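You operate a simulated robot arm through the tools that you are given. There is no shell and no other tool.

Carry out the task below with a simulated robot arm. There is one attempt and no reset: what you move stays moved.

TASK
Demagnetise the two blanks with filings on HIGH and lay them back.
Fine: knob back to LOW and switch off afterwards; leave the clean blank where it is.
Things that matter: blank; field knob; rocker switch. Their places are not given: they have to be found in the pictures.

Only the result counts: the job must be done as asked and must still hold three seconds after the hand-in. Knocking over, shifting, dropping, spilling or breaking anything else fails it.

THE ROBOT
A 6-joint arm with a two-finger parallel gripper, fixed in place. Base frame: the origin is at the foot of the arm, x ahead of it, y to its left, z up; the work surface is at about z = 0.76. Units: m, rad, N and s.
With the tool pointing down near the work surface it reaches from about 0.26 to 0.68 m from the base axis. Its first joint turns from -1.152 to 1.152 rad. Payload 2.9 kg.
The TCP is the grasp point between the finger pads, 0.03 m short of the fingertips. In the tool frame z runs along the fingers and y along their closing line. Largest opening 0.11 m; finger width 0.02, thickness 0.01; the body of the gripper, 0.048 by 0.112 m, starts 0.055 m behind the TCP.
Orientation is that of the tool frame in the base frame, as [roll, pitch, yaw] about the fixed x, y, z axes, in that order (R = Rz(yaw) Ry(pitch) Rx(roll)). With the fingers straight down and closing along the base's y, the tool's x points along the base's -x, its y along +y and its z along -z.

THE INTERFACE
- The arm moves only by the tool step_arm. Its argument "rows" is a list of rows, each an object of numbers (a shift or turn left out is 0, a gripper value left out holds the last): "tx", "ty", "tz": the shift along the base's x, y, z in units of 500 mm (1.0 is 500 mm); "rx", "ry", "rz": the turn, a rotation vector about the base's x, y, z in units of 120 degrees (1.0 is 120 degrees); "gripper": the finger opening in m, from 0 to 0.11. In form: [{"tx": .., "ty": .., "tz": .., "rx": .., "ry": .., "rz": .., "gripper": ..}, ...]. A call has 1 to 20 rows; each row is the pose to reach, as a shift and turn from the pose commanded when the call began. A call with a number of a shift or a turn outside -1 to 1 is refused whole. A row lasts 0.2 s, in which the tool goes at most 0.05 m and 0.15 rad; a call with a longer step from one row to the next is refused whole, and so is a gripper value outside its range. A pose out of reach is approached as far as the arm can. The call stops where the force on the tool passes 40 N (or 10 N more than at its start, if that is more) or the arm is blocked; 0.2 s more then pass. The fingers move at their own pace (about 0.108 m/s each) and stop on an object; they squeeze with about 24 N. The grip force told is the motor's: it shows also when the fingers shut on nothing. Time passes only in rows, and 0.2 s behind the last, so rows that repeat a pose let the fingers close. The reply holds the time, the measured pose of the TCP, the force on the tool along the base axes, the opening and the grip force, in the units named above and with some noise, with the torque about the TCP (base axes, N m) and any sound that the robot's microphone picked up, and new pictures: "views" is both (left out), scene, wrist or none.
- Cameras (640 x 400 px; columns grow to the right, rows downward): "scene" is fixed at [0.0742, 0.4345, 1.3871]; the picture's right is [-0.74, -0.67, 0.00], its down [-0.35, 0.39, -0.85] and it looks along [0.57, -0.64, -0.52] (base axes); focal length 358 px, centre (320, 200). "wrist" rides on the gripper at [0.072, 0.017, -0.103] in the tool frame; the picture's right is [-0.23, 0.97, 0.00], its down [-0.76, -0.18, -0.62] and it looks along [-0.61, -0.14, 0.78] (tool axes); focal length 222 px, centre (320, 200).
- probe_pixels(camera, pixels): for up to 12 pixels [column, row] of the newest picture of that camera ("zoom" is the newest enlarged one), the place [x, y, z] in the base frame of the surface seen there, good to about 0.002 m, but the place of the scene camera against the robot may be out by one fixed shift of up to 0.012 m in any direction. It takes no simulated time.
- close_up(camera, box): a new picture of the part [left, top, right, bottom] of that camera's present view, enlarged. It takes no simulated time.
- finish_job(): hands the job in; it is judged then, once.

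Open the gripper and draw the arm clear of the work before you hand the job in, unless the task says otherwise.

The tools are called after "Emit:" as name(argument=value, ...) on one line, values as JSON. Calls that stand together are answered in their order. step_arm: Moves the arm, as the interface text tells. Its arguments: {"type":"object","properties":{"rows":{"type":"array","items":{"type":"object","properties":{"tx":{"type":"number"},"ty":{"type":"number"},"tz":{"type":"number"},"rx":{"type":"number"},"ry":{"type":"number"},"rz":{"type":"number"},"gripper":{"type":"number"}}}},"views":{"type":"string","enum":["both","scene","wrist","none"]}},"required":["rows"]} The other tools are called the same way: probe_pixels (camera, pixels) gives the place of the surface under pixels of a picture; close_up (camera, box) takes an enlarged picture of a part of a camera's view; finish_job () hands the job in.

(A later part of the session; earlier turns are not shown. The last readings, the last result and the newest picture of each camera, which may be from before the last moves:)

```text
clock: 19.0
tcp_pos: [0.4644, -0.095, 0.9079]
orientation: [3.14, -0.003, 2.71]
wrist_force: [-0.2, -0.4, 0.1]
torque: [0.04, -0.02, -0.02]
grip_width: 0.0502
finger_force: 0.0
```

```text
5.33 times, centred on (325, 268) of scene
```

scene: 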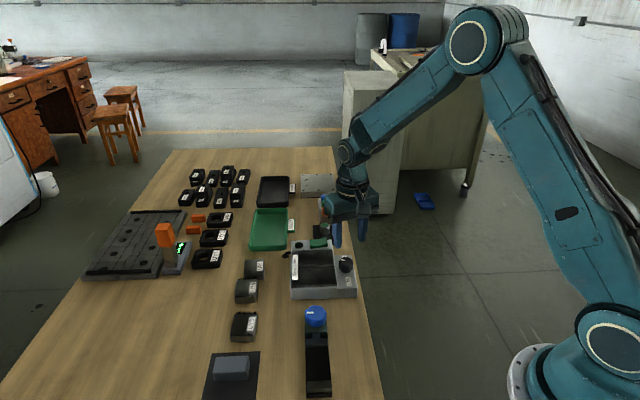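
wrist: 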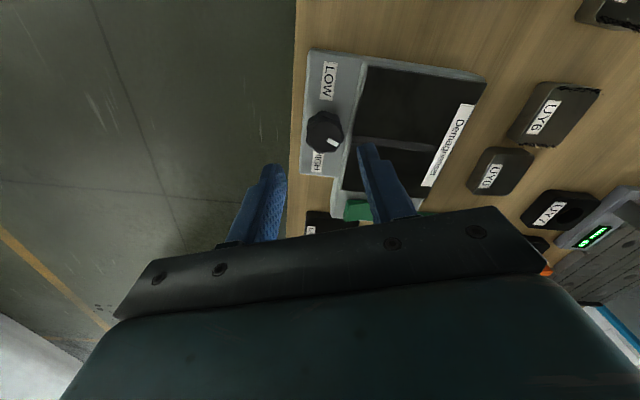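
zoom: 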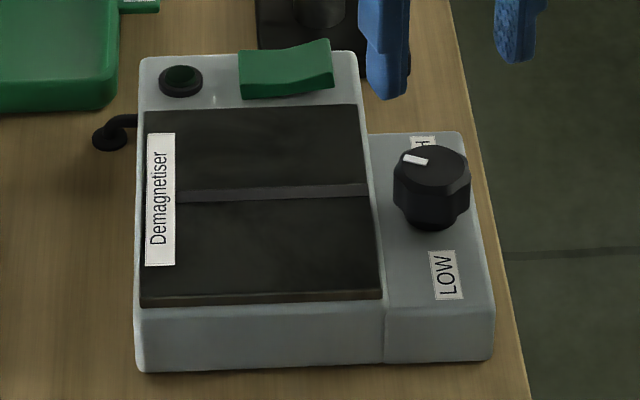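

The machine has not moved; the pointer is now about 27° past the plate direction toward HIGH. I probe the knob again to re-grip it with fingers along the LOW-HIGH line, where there is free room.

Emit:
close_up(camera="wrist", box=[270, 60, 400, 160])

Emit:
probe_pixels(camera="zoom", pixels=[[225, 310], [335, 310], [278, 260], [278, 365], [278, 310], [295, 320], [330, 343], [448, 30], [390, 300], [430, 10], [245, 380], [210, 20]])

```text
4.00 times, centred on (335, 110) of wrist
```

zoom: 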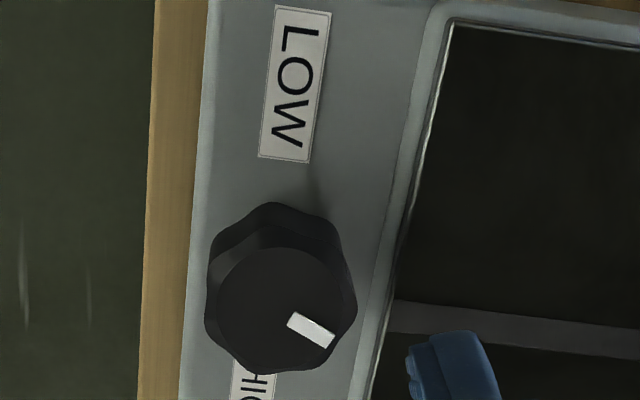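

```text
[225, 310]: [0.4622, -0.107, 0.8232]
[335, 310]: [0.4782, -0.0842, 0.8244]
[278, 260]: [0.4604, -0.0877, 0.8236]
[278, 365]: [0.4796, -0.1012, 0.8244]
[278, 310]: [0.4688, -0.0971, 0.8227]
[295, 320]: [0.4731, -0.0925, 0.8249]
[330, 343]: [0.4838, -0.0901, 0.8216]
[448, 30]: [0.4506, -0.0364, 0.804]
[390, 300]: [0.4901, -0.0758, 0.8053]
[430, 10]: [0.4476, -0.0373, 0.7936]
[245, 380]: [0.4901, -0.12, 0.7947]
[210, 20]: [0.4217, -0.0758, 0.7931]
```

Knob axis ≈ (0.4705,-0.0944); the plate edge is only 27 mm from it, so I will grip along the LOW-HIGH line with tips at 0.811 (above the rim). First I turn the hand +87° at height.

Emit:
step_arm(rows=[{"tx": 0.008, "ty": 0.0024, "rz": 0.066, "gripper": 0.06}, {"tx": 0.008, "ty": 0.0024, "rz": 0.132}, {"tx": 0.008, "ty": 0.0024, "rz": 0.198}, {"tx": 0.008, "ty": 0.0024, "rz": 0.264}, {"tx": 0.008, "ty": 0.0024, "rz": 0.33}, {"tx": 0.008, "ty": 0.0024, "rz": 0.396}, {"tx": 0.008, "ty": 0.0024, "rz": 0.462}, {"tx": 0.008, "ty": 0.0024, "rz": 0.528}, {"tx": 0.008, "ty": 0.0024, "rz": 0.594}, {"tx": 0.008, "ty": 0.0024, "rz": 0.66}, {"tx": 0.008, "ty": 0.0024, "rz": 0.725}, {"tx": 0.008, "ty": 0.0024, "rz": 0.725}], views="wrist")

Emit:
close_up(camera="wrist", box=[255, 80, 385, 170])

```text
clock: 21.6
tcp_pos: [0.4702, -0.0957, 0.9053]
orientation: [-3.14, 0.0, -2.051]
wrist_force: [-1.2, -0.1, 0.1]
torque: [0.0, -0.02, -0.01]
grip_width: 0.0599
finger_force: 0.0
```

wrist: 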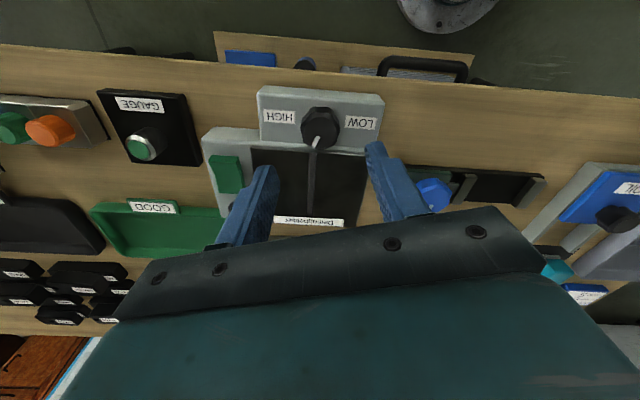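

```text
4.44 times, centred on (320, 125) of wrist
```

zoom: 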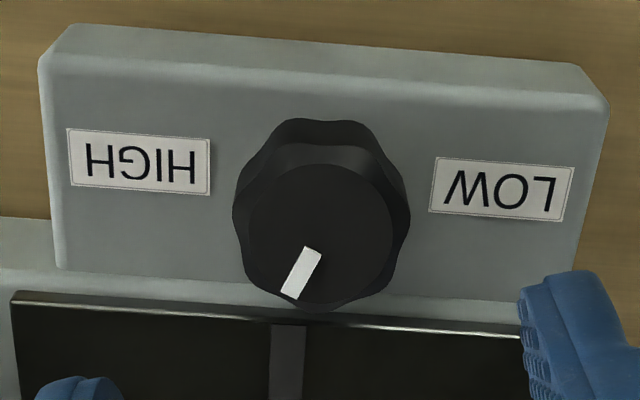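

The knob is centred between the fingers at (320,130). I descend to z≈0.841 and close softly in stages.

Emit:
step_arm(rows=[{"tz": -0.05}, {"tz": -0.1}, {"tz": -0.127}, {"tz": -0.127, "gripper": 0.045}, {"tz": -0.127, "gripper": 0.036}, {"tz": -0.127, "gripper": 0.0}, {"tz": -0.127, "gripper": 0.0}], views="wrist")

Emit:
close_up(camera="wrist", box=[255, 100, 385, 190])

```text
clock: 23.2
tcp_pos: [0.4701, -0.0944, 0.8442]
orientation: [-3.14, -0.001, -2.054]
wrist_force: [4.8, -2.1, -6.3]
torque: [-0.16, -0.24, 0.01]
grip_width: 0.0335
finger_force: 45.4
```

wrist: 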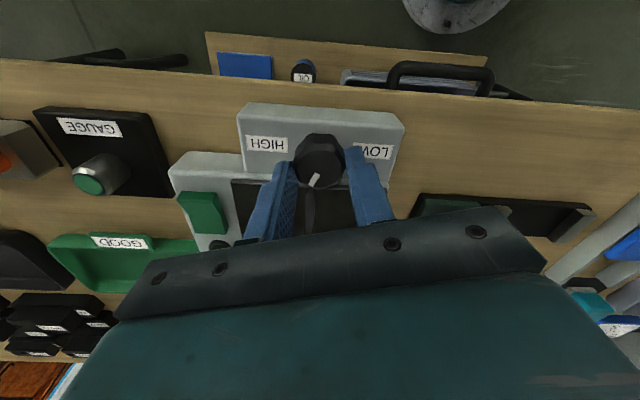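

```text
4.44 times, centred on (320, 145) of wrist
```

zoom: 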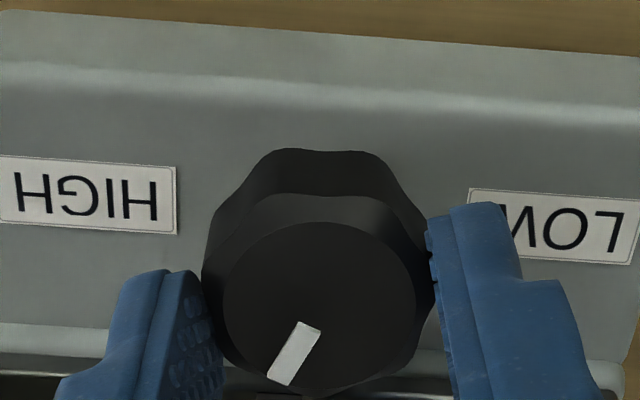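

Well centred: only about 8 N residual. I rotate clockwise 24° toward HIGH, watching torque.

Emit:
step_arm(rows=[{"rz": -0.04}, {"rz": -0.08}, {"rz": -0.12}, {"rz": -0.16}, {"rz": -0.2}, {"rz": -0.2}], views="wrist")

Emit:
close_up(camera="wrist", box=[255, 100, 385, 190])

```text
clock: 24.6
tcp_pos: [0.4705, -0.0941, 0.8437]
orientation: [-3.138, 0.001, -2.471]
wrist_force: [-4.0, 3.9, 33.5]
torque: [0.08, 0.22, 0.01]
grip_width: 0.0335
finger_force: 44.8
```

wrist: 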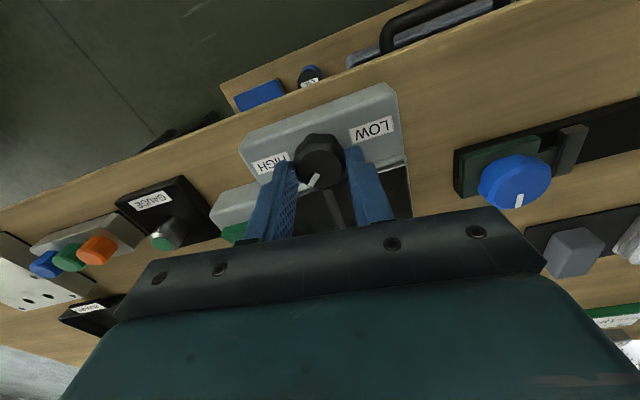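

```text
4.44 times, centred on (320, 145) of wrist
```

zoom: 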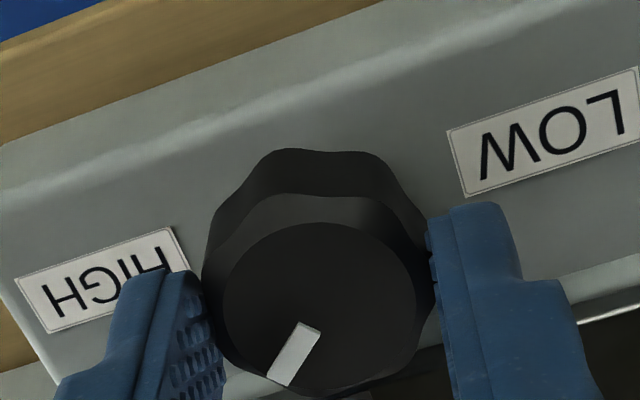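

The knob follows; pointer now about 51° past the plate direction. There is +33 N along z, so I rise 2 mm while turning 10° more to find the end.

Emit:
step_arm(rows=[{"tz": 0.002, "rz": 0.0}, {"tz": 0.004, "rz": 0.0}, {"tz": 0.004, "rz": -0.03}, {"tz": 0.004, "rz": -0.055}, {"tz": 0.004, "rz": -0.08}, {"tz": 0.004, "rz": -0.08}], views="wrist")

Emit:
close_up(camera="wrist", box=[255, 100, 385, 190])

```text
clock: 26.0
tcp_pos: [0.4708, -0.0944, 0.8434]
orientation: [-3.141, 0.0, -2.643]
wrist_force: [6.1, -4.3, -2.0]
torque: [0.29, -0.78, -0.01]
grip_width: 0.0333
finger_force: 45.3
```

wrist: 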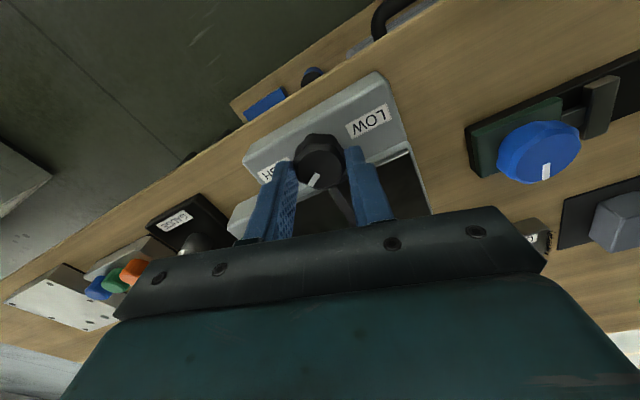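

```text
4.44 times, centred on (320, 145) of wrist
```

zoom: 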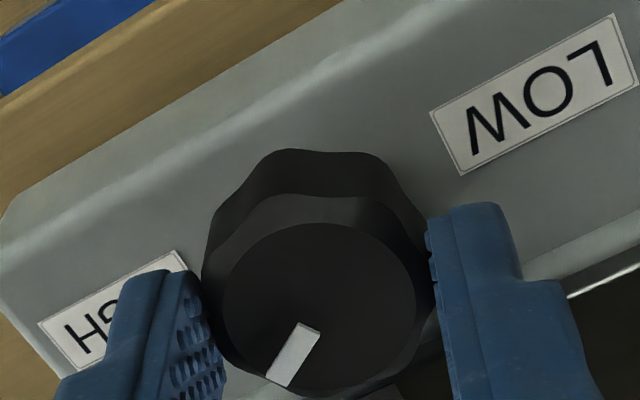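

No resistance yet; the pointer is about 61° past centre, mirroring the start position. I probe 7° more to see whether there is a stop.

Emit:
step_arm(rows=[{"rz": -0.02}, {"rz": -0.04}, {"rz": -0.06}, {"rz": -0.06}], views="wrist")

Emit:
close_up(camera="wrist", box=[255, 100, 385, 190])

```text
clock: 27.0
tcp_pos: [0.4706, -0.0948, 0.8441]
orientation: [3.141, -0.001, -2.767]
wrist_force: [5.8, -3.2, 0.2]
torque: [-0.19, 0.66, 0.28]
grip_width: 0.0336
finger_force: 44.7
```

wrist: 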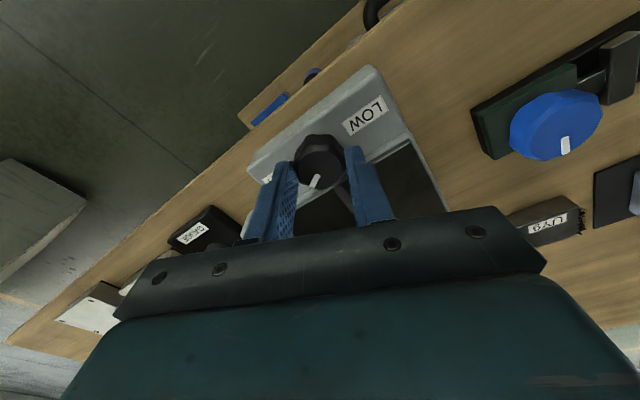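

```text
4.44 times, centred on (320, 145) of wrist
```

zoom: 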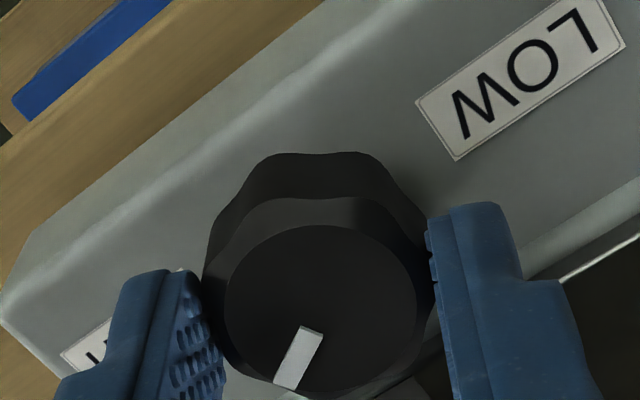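

Torque rose to 0.28 N·m and the knob slipped a touch: that is the HIGH stop. I open the fingers and rise clear.

Emit:
step_arm(rows=[{"gripper": 0.037}, {"gripper": 0.045}, {"gripper": 0.055}, {"tz": 0.06, "gripper": 0.055}, {"tz": 0.12, "gripper": 0.055}, {"tz": 0.2, "gripper": 0.055}, {"tz": 0.2, "gripper": 0.055}])

Emit:
close_up(camera="wrist", box=[240, 70, 400, 170])

Emit:
close_up(camera="scene", box=[280, 230, 370, 305])

```text
clock: 28.6
tcp_pos: [0.4692, -0.0936, 0.9435]
orientation: [-3.141, -0.002, -2.767]
wrist_force: [0.2, 0.5, -0.4]
torque: [-0.03, -0.01, -0.01]
grip_width: 0.0549
finger_force: 0.0
```

scene: 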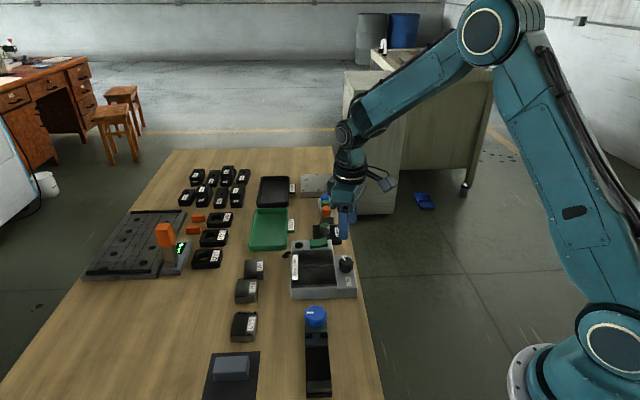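
wrist: 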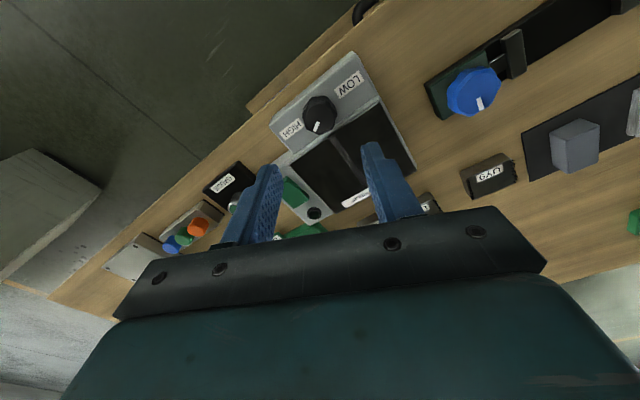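

```text
4.00 times, centred on (320, 120) of wrist
```

zoom: 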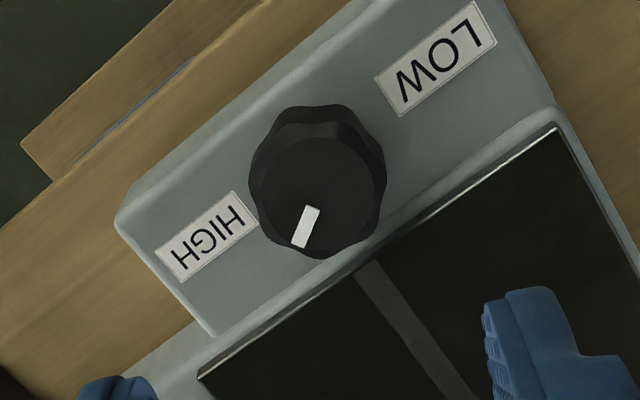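

```text
5.33 times, centred on (325, 268) of scene
```

zoom: 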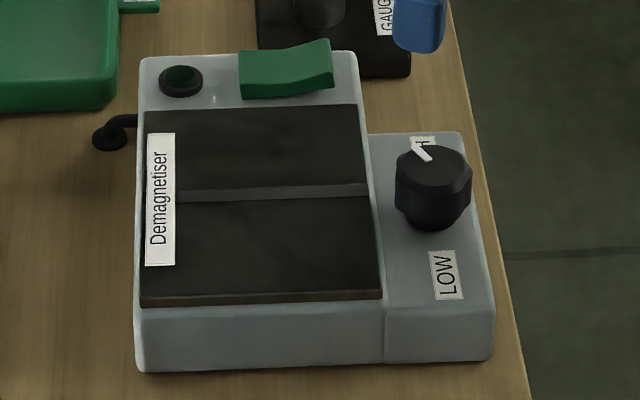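

The pointer is at the HIGH stop, ~60° past centre, mirror of the LOW start. Next the rocker: I move over it at height with fingers closing together, aligned with the machine, to look at it closely.

Emit:
step_arm(rows=[{"tx": 0.05, "ty": -0.016, "tz": -0.01, "rz": 0.05, "gripper": 0.0}, {"tx": 0.1, "ty": -0.032, "tz": -0.02, "rz": 0.1, "gripper": 0.0}, {"tx": 0.15, "ty": -0.048, "tz": -0.03, "rz": 0.15, "gripper": 0.0}, {"tx": 0.189, "ty": -0.062, "tz": -0.04, "rz": 0.196, "gripper": 0.0}, {"tx": 0.189, "ty": -0.062, "tz": -0.04, "rz": 0.196, "gripper": 0.0}], views="wrist")

Emit:
close_up(camera="wrist", box=[270, 90, 390, 180])

```text
clock: 29.8
tcp_pos: [0.5662, -0.1274, 0.9218]
orientation: [3.142, -0.002, -2.354]
wrist_force: [0.8, 0.4, 0.7]
torque: [0.0, -0.03, -0.03]
grip_width: 0.0
finger_force: 24.1
```

wrist: 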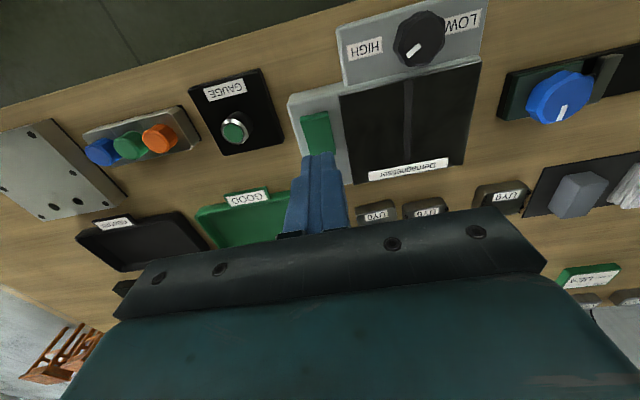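

```text
4.44 times, centred on (330, 135) of wrist
```

zoom: 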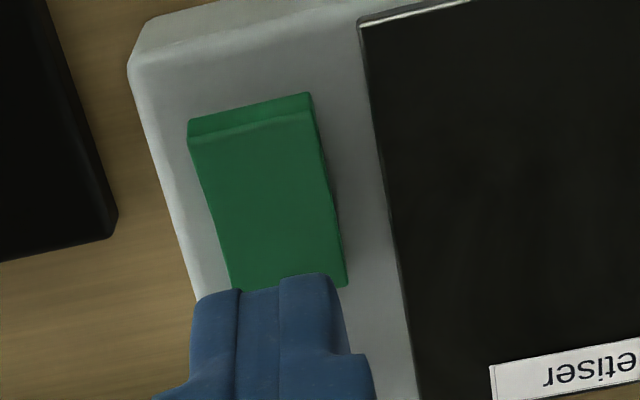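

The rocker is visible at (318,130). I probe its height profile lengthwise to tell which end is raised.

Emit:
probe_pixels(camera="zoom", pixels=[[250, 112], [255, 135], [260, 160], [265, 185], [270, 210], [275, 235], [280, 260], [195, 130], [305, 110], [230, 270], [335, 260], [380, 100]])

```text
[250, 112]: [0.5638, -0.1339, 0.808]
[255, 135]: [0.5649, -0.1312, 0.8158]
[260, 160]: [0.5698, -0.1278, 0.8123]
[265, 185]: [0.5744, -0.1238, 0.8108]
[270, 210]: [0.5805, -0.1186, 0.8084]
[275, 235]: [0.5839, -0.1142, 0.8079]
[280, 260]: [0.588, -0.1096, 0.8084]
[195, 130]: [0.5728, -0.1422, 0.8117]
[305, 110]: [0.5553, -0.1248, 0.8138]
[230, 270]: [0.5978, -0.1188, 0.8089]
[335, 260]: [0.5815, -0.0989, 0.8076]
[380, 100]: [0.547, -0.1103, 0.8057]
```

The knob-side end is raised (0.816 at (0.565,-0.131)) and the lamp-side end is low (0.808). I press the raised end with the closed fingertips, descending slowly and watching force.

Emit:
step_arm(rows=[{"tx": 0.005, "ty": -0.007, "tz": -0.05}, {"tx": 0.0054, "ty": -0.0068, "tz": -0.1}, {"tx": 0.0054, "ty": -0.0068, "tz": -0.135}, {"tx": 0.0054, "ty": -0.0068, "tz": -0.146}, {"tx": 0.0054, "ty": -0.0068, "tz": -0.152}, {"tx": 0.0054, "ty": -0.0068, "tz": -0.156}, {"tx": 0.0054, "ty": -0.0068, "tz": -0.16}, {"tx": 0.0054, "ty": -0.0068, "tz": -0.164}, {"tx": 0.0054, "ty": -0.0068, "tz": -0.168}])

Emit:
close_up(camera="scene", box=[280, 220, 370, 295])

```text
clock: 31.8
tcp_pos: [0.5672, -0.1287, 0.8408]
orientation: [-3.14, -0.002, -2.357]
wrist_force: [-2.6, 0.0, 4.9]
torque: [0.04, 0.07, 0.0]
grip_width: 0.0001
finger_force: 24.5
heard: click
```

scene: 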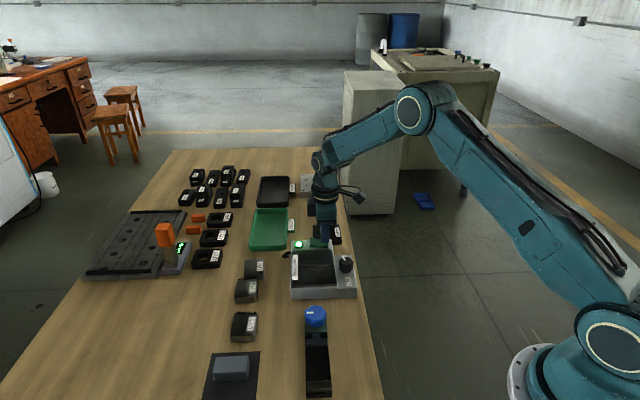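
wrist: 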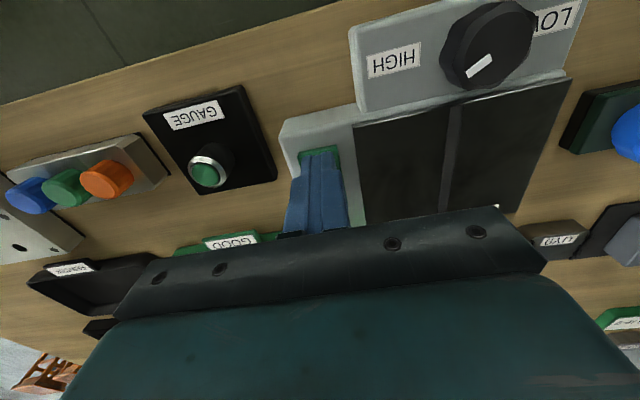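

```text
5.33 times, centred on (325, 258) of scene
```

zoom: 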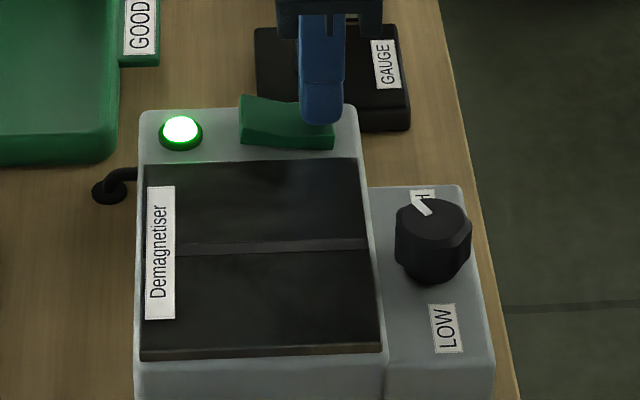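

A click was heard and the lamp is lit: the machine is on at HIGH. I rise and move over UY6 near (0.61,0.095), turning the hand so the fingers close across the blank (away from the filings edges).

Emit:
step_arm(rows=[{"tz": 0.07}, {"tz": 0.15}, {"tz": 0.22, "rz": -0.04}, {"tx": 0.008, "ty": 0.04, "tz": 0.22, "rz": -0.105, "gripper": 0.02}, {"tx": 0.016, "ty": 0.085, "tz": 0.22, "rz": -0.17, "gripper": 0.05}, {"tx": 0.024, "ty": 0.13, "tz": 0.22, "rz": -0.235, "gripper": 0.07}, {"tx": 0.032, "ty": 0.175, "tz": 0.22, "rz": -0.3, "gripper": 0.075}, {"tx": 0.04, "ty": 0.22, "tz": 0.22, "rz": -0.365, "gripper": 0.075}, {"tx": 0.05, "ty": 0.265, "tz": 0.22, "rz": -0.43, "gripper": 0.075}, {"tx": 0.06, "ty": 0.31, "tz": 0.22, "rz": -0.495, "gripper": 0.075}, {"tx": 0.07, "ty": 0.355, "tz": 0.22, "rz": -0.56, "gripper": 0.075}, {"tx": 0.078, "ty": 0.4, "tz": 0.22, "rz": -0.625, "gripper": 0.075}, {"tx": 0.0846, "ty": 0.4476, "tz": 0.22, "rz": -0.69, "gripper": 0.075}, {"tx": 0.0846, "ty": 0.4476, "tz": 0.22, "rz": -0.75, "gripper": 0.075}, {"tx": 0.0846, "ty": 0.4476, "tz": 0.22, "rz": -0.75, "gripper": 0.075}])

Emit:
close_up(camera="wrist", box=[230, 40, 410, 180])

```text
clock: 35.0
tcp_pos: [0.612, 0.0948, 0.9492]
orientation: [-3.141, -0.001, 2.355]
wrist_force: [-0.3, -1.0, -0.1]
torque: [-0.03, 0.0, 0.01]
grip_width: 0.0755
finger_force: 0.0
```

scene: 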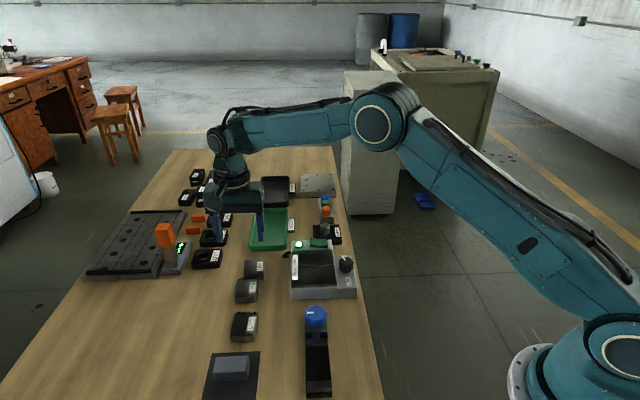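
wrist: 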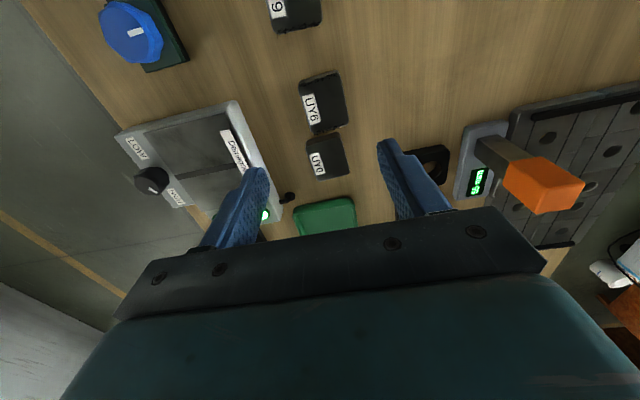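

```text
2.86 times, centred on (320, 110) of wrist
```

zoom: 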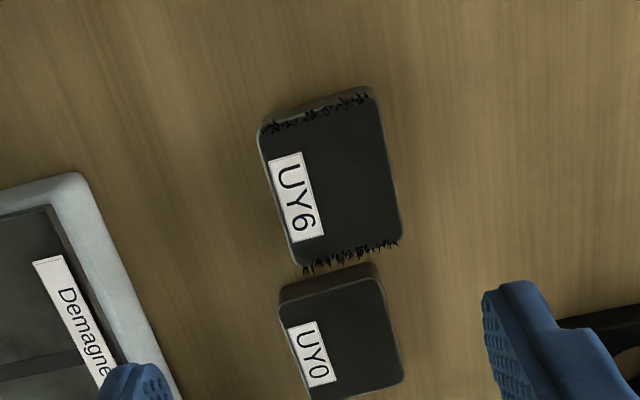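

UY6 is at (322,103) in the wrist view with clear room on both sides. I probe its corners and those of UY0.

Emit:
probe_pixels(camera="zoom", pixels=[[264, 140], [372, 108], [397, 228], [300, 260], [330, 185], [285, 200], [385, 165], [287, 310], [374, 288], [396, 372], [340, 335], [340, 262]])

Emit:
probe_pixels(camera="wrist", pixels=[[297, 15], [275, 10], [318, 8], [245, 198]])

```text
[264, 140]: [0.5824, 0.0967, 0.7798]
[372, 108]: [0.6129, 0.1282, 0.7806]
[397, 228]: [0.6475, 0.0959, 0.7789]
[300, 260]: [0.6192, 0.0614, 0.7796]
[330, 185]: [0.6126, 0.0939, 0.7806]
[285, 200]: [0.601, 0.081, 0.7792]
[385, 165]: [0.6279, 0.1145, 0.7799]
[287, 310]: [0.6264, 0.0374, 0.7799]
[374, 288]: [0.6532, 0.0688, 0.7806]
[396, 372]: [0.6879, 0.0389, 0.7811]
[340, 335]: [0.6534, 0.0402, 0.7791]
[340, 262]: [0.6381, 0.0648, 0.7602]
```

```text
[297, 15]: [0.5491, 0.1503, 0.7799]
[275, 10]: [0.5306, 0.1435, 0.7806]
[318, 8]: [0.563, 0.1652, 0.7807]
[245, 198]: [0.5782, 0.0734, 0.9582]
```

UY6's top centre is about (0.6145,0.0955), size ~46×50×20 mm, turned ~47°. I align by +2° and descend to just above it for a check.

Emit:
step_arm(rows=[{"tx": 0.009, "ty": 0.001, "tz": -0.06, "rz": 0.018}, {"tx": 0.009, "ty": 0.001, "tz": -0.13, "rz": 0.018}, {"tx": 0.009, "ty": 0.001, "tz": -0.19, "rz": 0.018}, {"tx": 0.009, "ty": 0.001, "tz": -0.22, "rz": 0.018}, {"tx": 0.009, "ty": 0.001, "tz": -0.22, "rz": 0.018}])

Emit:
close_up(camera="wrist", box=[230, 60, 410, 200])

```text
clock: 36.2
tcp_pos: [0.6183, 0.0955, 0.8395]
orientation: [-3.141, -0.001, 2.394]
wrist_force: [0.1, -0.1, 0.9]
torque: [-0.03, 0.03, 0.02]
grip_width: 0.075
finger_force: 0.1
```

scene: 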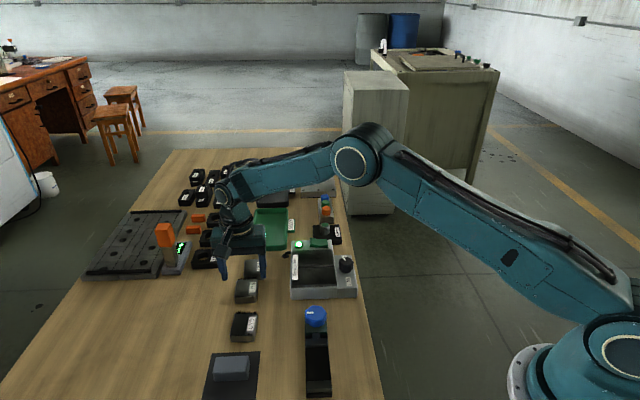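
wrist: 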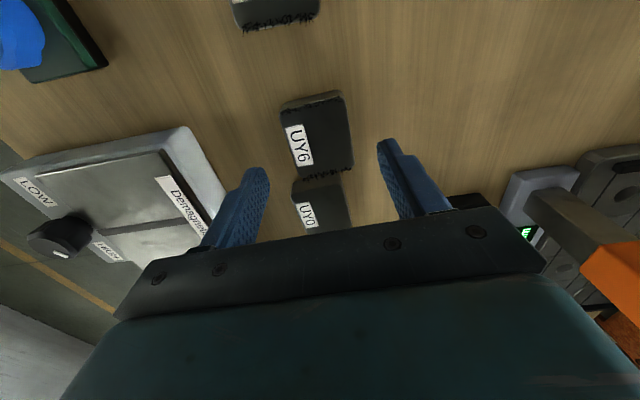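

```text
2.86 times, centred on (320, 130) of wrist
```

zoom: 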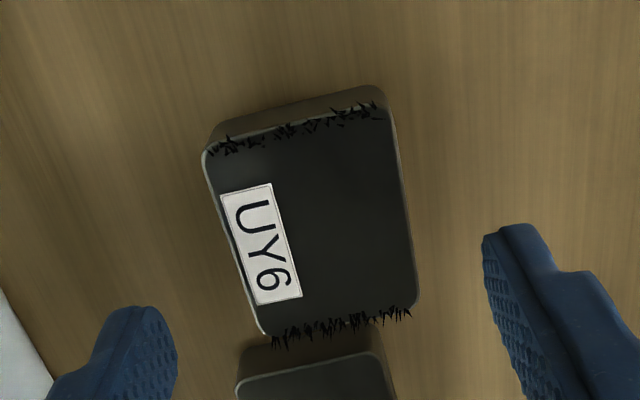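

I re-probe UY6's corners from this nearer view to refine its centre and angle.

Emit:
probe_pixels(camera="zoom", pixels=[[208, 160], [388, 115], [413, 295], [266, 328], [311, 218], [235, 240], [400, 210], [300, 135], [340, 312], [212, 180], [240, 290], [395, 160]])

```text
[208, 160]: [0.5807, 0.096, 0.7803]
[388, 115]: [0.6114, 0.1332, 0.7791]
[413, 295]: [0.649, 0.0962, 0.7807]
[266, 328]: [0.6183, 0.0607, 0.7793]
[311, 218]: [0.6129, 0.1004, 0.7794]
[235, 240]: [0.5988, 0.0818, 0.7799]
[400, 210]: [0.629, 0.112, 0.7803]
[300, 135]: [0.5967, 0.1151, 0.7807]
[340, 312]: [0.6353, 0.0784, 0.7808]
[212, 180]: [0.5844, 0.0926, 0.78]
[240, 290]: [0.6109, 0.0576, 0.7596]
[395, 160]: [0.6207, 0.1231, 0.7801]
```

The centre refines to (0.615,0.0965) and the angle matches 47-48°. I descend to z≈0.795 and close on the blank.

Emit:
step_arm(rows=[{"tx": 0.001, "ty": 0.002, "tz": -0.04}, {"tx": 0.001, "ty": 0.002, "tz": -0.075}, {"tx": 0.001, "ty": 0.002, "tz": -0.088}, {"tx": 0.001, "ty": 0.002, "tz": -0.088, "gripper": 0.06}, {"tx": 0.001, "ty": 0.002, "tz": -0.088, "gripper": 0.053}, {"tx": 0.001, "ty": 0.002, "tz": -0.088, "gripper": 0.048}, {"tx": 0.001, "ty": 0.002, "tz": -0.088, "gripper": 0.044}, {"tx": 0.001, "ty": 0.002, "tz": -0.088, "gripper": 0.035}, {"tx": 0.001, "ty": 0.002, "tz": -0.088, "gripper": 0.035}])

Emit:
close_up(camera="wrist", box=[230, 80, 410, 220])

```text
clock: 38.2
tcp_pos: [0.6176, 0.0954, 0.7958]
orientation: [-3.14, -0.001, 2.394]
wrist_force: [-0.2, -0.4, -0.3]
torque: [-0.02, 0.03, 0.03]
grip_width: 0.0497
finger_force: 24.6
```

scene: 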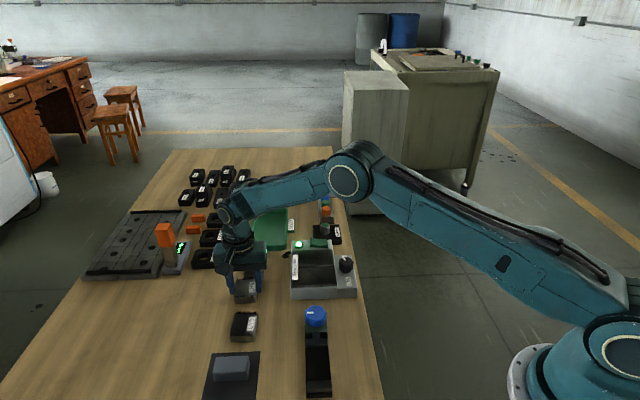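
wrist: 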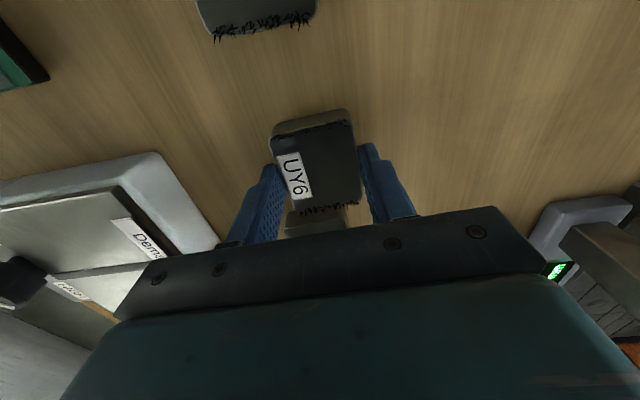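

```text
2.86 times, centred on (320, 150) of wrist
```

zoom: 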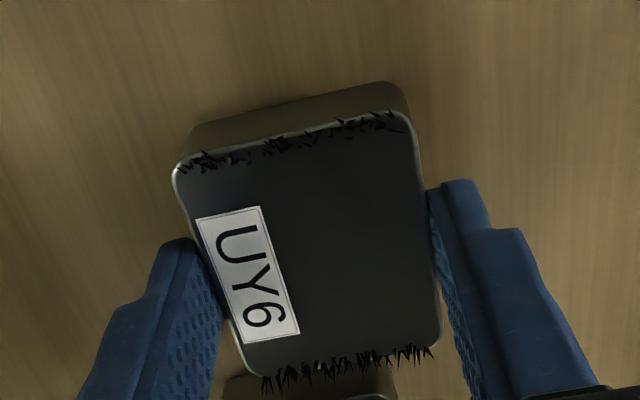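

The blank is held (49.7 mm, 24.6 N). I lift it 100 mm, carry it over the plate centre near (0.525,-0.048), and lower to just above the plate.

Emit:
step_arm(rows=[{"tz": 0.04}, {"tz": 0.1}, {"tz": 0.17}, {"tz": 0.21}, {"tx": -0.03, "ty": -0.048, "tz": 0.21}, {"tx": -0.068, "ty": -0.108, "tz": 0.21}, {"tx": -0.106, "ty": -0.168, "tz": 0.21}, {"tx": -0.144, "ty": -0.228, "tz": 0.21}, {"tx": -0.17, "ty": -0.27, "tz": 0.21}, {"tx": -0.1806, "ty": -0.2892, "tz": 0.21}, {"tx": -0.1806, "ty": -0.2892, "tz": 0.21}])

Emit:
close_up(camera="scene", box=[230, 200, 390, 300])

```text
clock: 40.6
tcp_pos: [0.5272, -0.0465, 0.9016]
orientation: [-3.141, -0.001, 2.395]
wrist_force: [-0.5, 0.2, -4.1]
torque: [0.0, -0.01, 0.01]
grip_width: 0.0496
finger_force: 24.5
```

scene: 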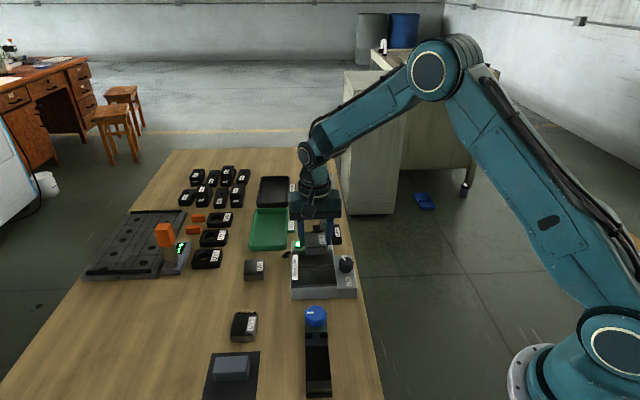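
wrist: 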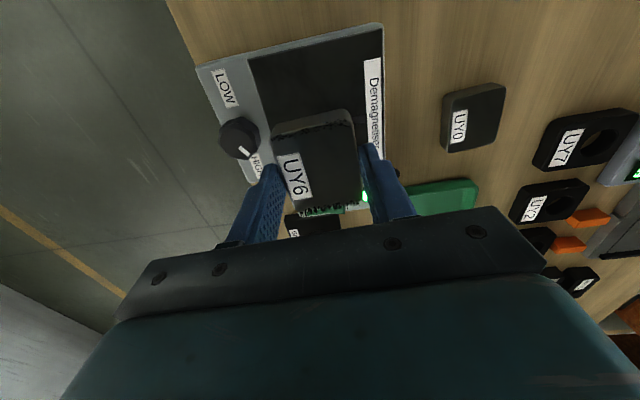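

```text
4.00 times, centred on (310, 250) of scene
```

zoom: 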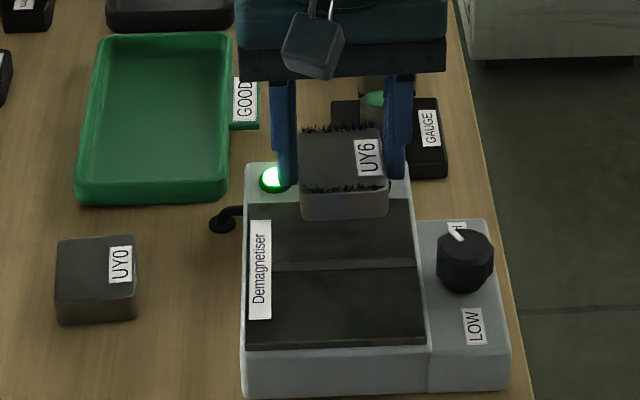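

The blank hangs above the plate, lamp lit. I lower it onto the plate slowly until contact.

Emit:
step_arm(rows=[{"tz": -0.05}, {"tz": -0.09}, {"tz": -0.108}, {"tz": -0.112}, {"tz": -0.115}, {"tz": -0.118}, {"tz": -0.12}, {"tz": -0.12}])

Emit:
close_up(camera="scene", box=[250, 220, 370, 300])

Emit:
close_up(camera="wrist", box=[230, 80, 410, 220])

```text
clock: 42.4
tcp_pos: [0.5264, -0.0487, 0.8412]
orientation: [-3.14, 0.0, 2.395]
wrist_force: [-1.9, -0.6, 4.5]
torque: [-0.01, 0.39, 0.03]
grip_width: 0.0495
finger_force: 24.1
```

scene: 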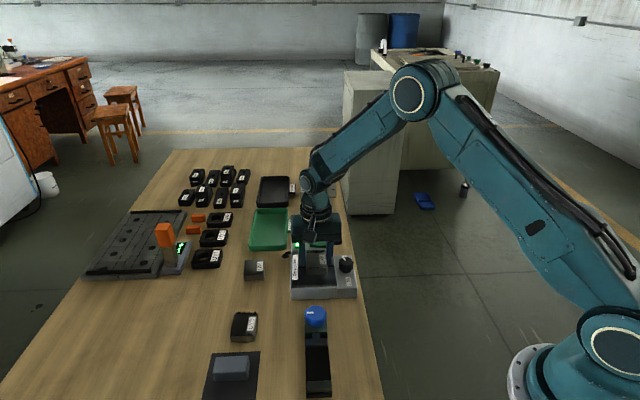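
wrist: 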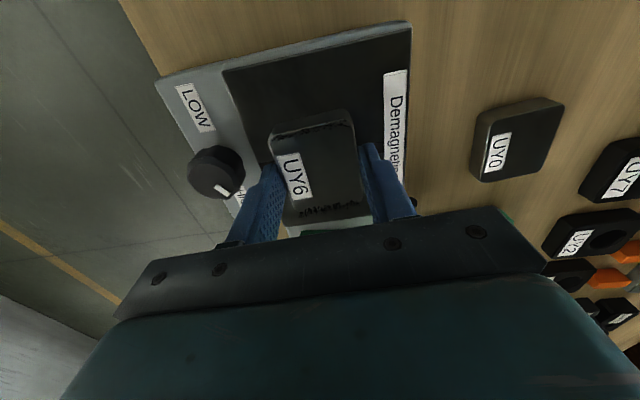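

```text
5.00 times, centred on (310, 260) of scene
```

zoom: 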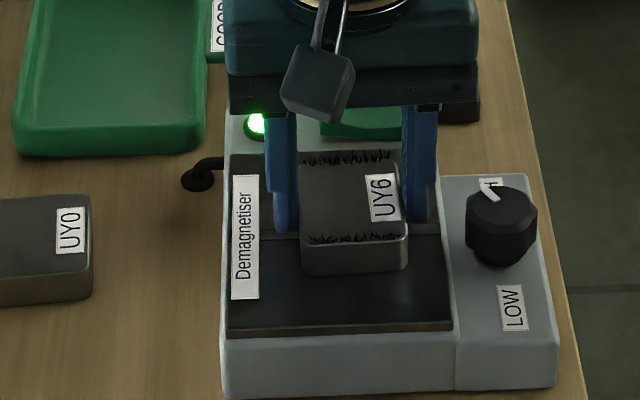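

```text
2.86 times, centred on (320, 150) of wrist
```

zoom: 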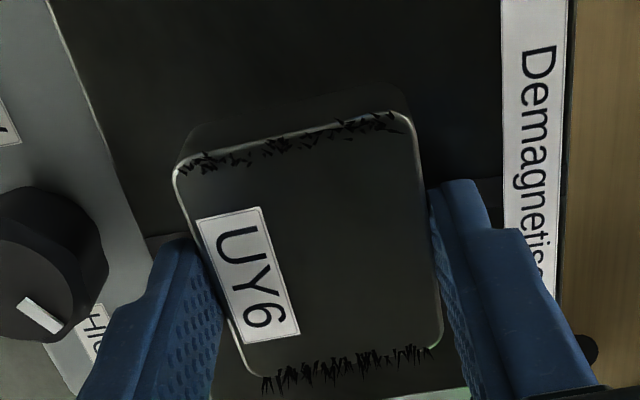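

The blank rests on the plate; the filings are still on. I hold still for 2 s and look again.

Emit:
step_arm(rows=[{"tz": 0}, {"tz": 0}, {"tz": 0}, {"tz": 0}, {"tz": 0}, {"tz": 0}, {"tz": 0}, {"tz": 0}, {"tz": 0}, {"tz": 0}], views="wrist")

Emit:
close_up(camera="scene", box=[250, 220, 370, 300])

```text
clock: 44.6
tcp_pos: [0.5255, -0.0474, 0.8418]
orientation: [-3.141, -0.001, 2.395]
wrist_force: [0.3, -1.7, 14.0]
torque: [0.11, 0.2, -0.02]
grip_width: 0.05
finger_force: 23.9
```

wrist: 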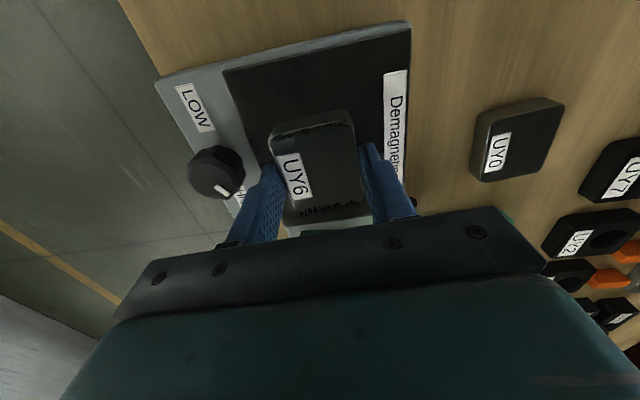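

```text
5.00 times, centred on (310, 260) of scene
```

zoom: 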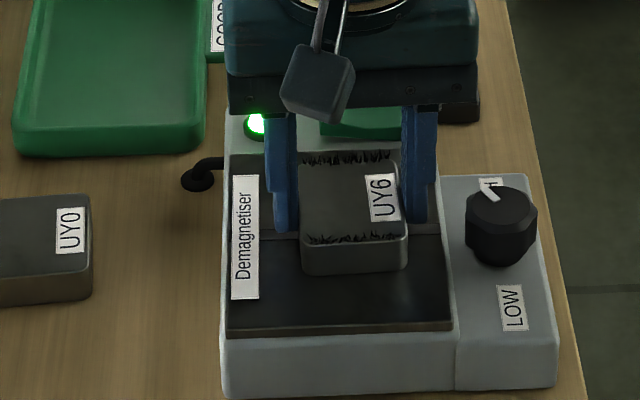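

No change after about 3 s. I keep holding for another 4 s.

Emit:
step_arm(rows=[{"tz": 0}, {"tz": 0}, {"tz": 0}, {"tz": 0}, {"tz": 0}, {"tz": 0}, {"tz": 0}, {"tz": 0}, {"tz": 0}, {"tz": 0}, {"tz": 0}, {"tz": 0}, {"tz": 0}, {"tz": 0}, {"tz": 0}, {"tz": 0}, {"tz": 0}, {"tz": 0}, {"tz": 0}, {"tz": 0}], views="wrist")

Emit:
close_up(camera="scene", box=[250, 220, 370, 300])

```text
clock: 48.8
tcp_pos: [0.5261, -0.0489, 0.8407]
orientation: [-3.14, -0.001, 2.395]
wrist_force: [4.5, -1.9, 17.1]
torque: [-0.06, -0.17, 0.04]
grip_width: 0.0496
finger_force: 24.0
```

wrist: 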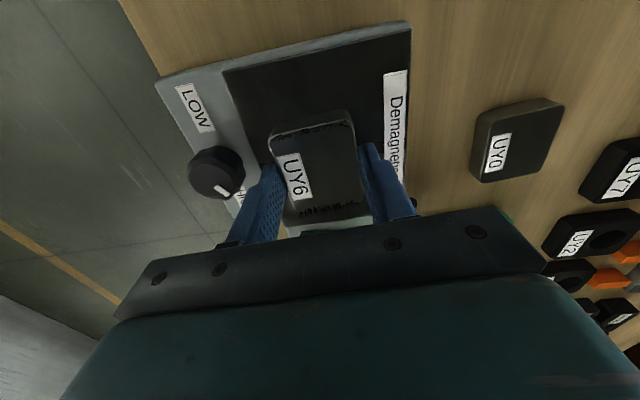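

```text
5.00 times, centred on (310, 260) of scene
```

zoom: 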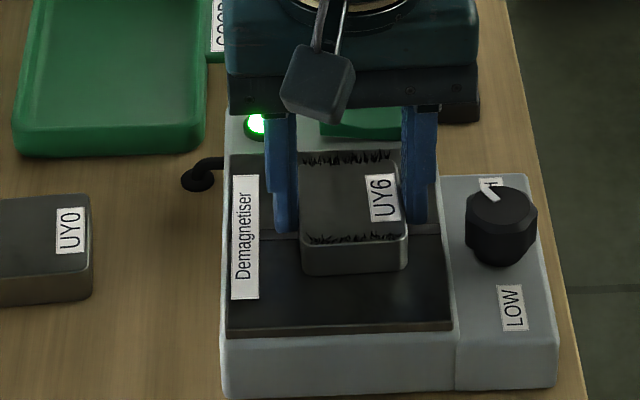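

Filings may have thinned; I compare with an enlarged wrist view.

Emit:
close_up(camera="wrist", box=[230, 80, 410, 220])

Emit:
close_up(camera="scene", box=[300, 240, 340, 280])

```text
2.86 times, centred on (320, 150) of wrist
```

zoom: 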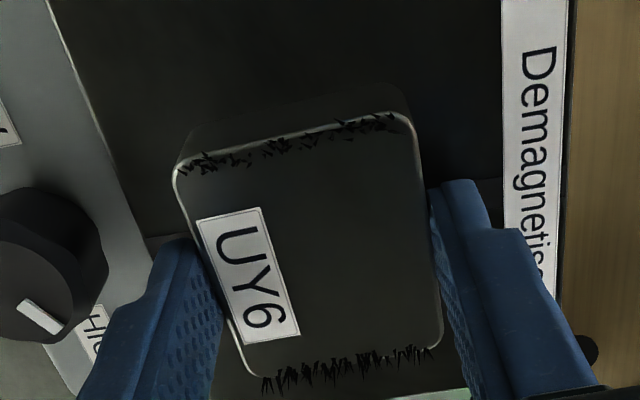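

```text
10.00 times, centred on (320, 260) of scene
```

zoom: 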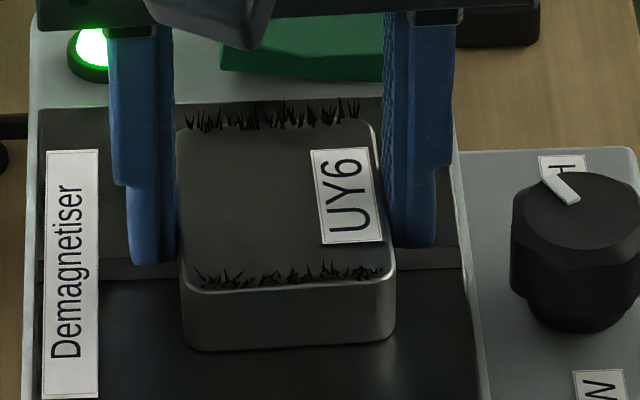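

No change from dwelling while gripped. A demagnetiser normally needs the part drawn off slowly while energised, so I lift very slowly (10 mm/s) with the machine on and watch the filings.

Emit:
step_arm(rows=[{"tz": 0.004}, {"tz": 0.008}, {"tz": 0.012}, {"tz": 0.016}, {"tz": 0.02}, {"tz": 0.024}, {"tz": 0.028}, {"tz": 0.032}, {"tz": 0.036}, {"tz": 0.04}, {"tz": 0.044}, {"tz": 0.048}, {"tz": 0.052}, {"tz": 0.056}, {"tz": 0.06}, {"tz": 0.064}, {"tz": 0.068}, {"tz": 0.072}, {"tz": 0.076}, {"tz": 0.08}], views="wrist")

Emit:
close_up(camera="scene", box=[290, 220, 350, 270])

```text
clock: 53.0
tcp_pos: [0.5277, -0.0489, 0.8804]
orientation: [-3.141, -0.003, 2.394]
wrist_force: [0.0, 0.1, -4.9]
torque: [0.02, 0.0, -0.01]
grip_width: 0.0496
finger_force: 24.0
```

wrist: 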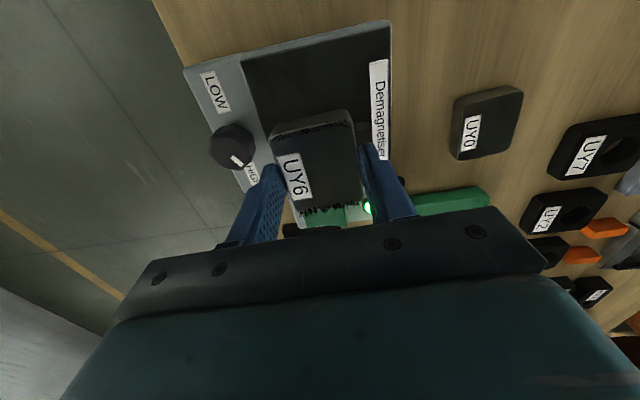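

```text
8.00 times, centred on (320, 245) of scene
```

zoom: 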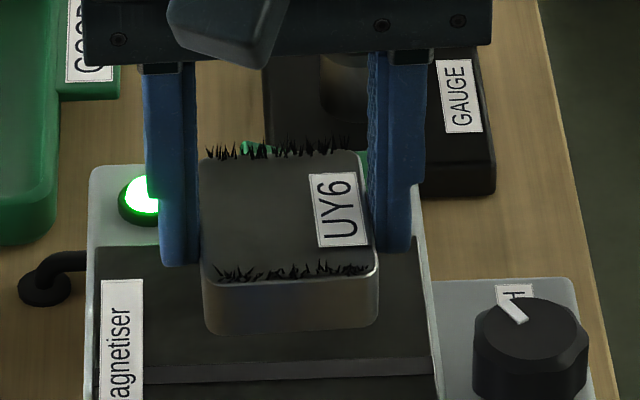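

Filings are still there at 40 mm height. I continue the slow draw-off upward to about 100 mm to complete a full withdrawal with the field on.

Emit:
step_arm(rows=[{"tz": 0.006}, {"tz": 0.012}, {"tz": 0.018}, {"tz": 0.024}, {"tz": 0.03}, {"tz": 0.036}, {"tz": 0.042}, {"tz": 0.048}, {"tz": 0.054}, {"tz": 0.06}, {"tz": 0.066}, {"tz": 0.072}, {"tz": 0.078}, {"tz": 0.084}, {"tz": 0.09}, {"tz": 0.096}, {"tz": 0.102}, {"tz": 0.108}, {"tz": 0.114}, {"tz": 0.12}], views="wrist")

Emit:
close_up(camera="wrist", box=[230, 80, 410, 220])

```text
clock: 57.2
tcp_pos: [0.5258, -0.0485, 0.9403]
orientation: [-3.14, -0.002, 2.395]
wrist_force: [0.4, -0.2, -4.5]
torque: [0.0, 0.03, 0.0]
grip_width: 0.0496
finger_force: 23.8
```

wrist: 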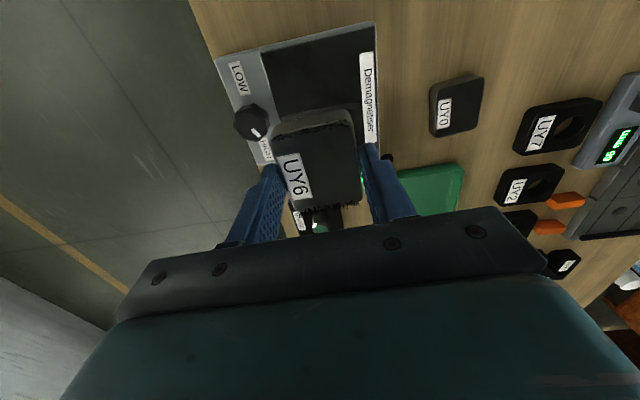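

```text
2.86 times, centred on (320, 150) of wrist
```

zoom: 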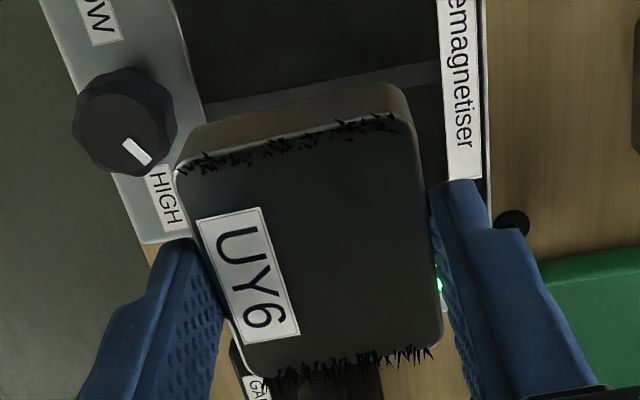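

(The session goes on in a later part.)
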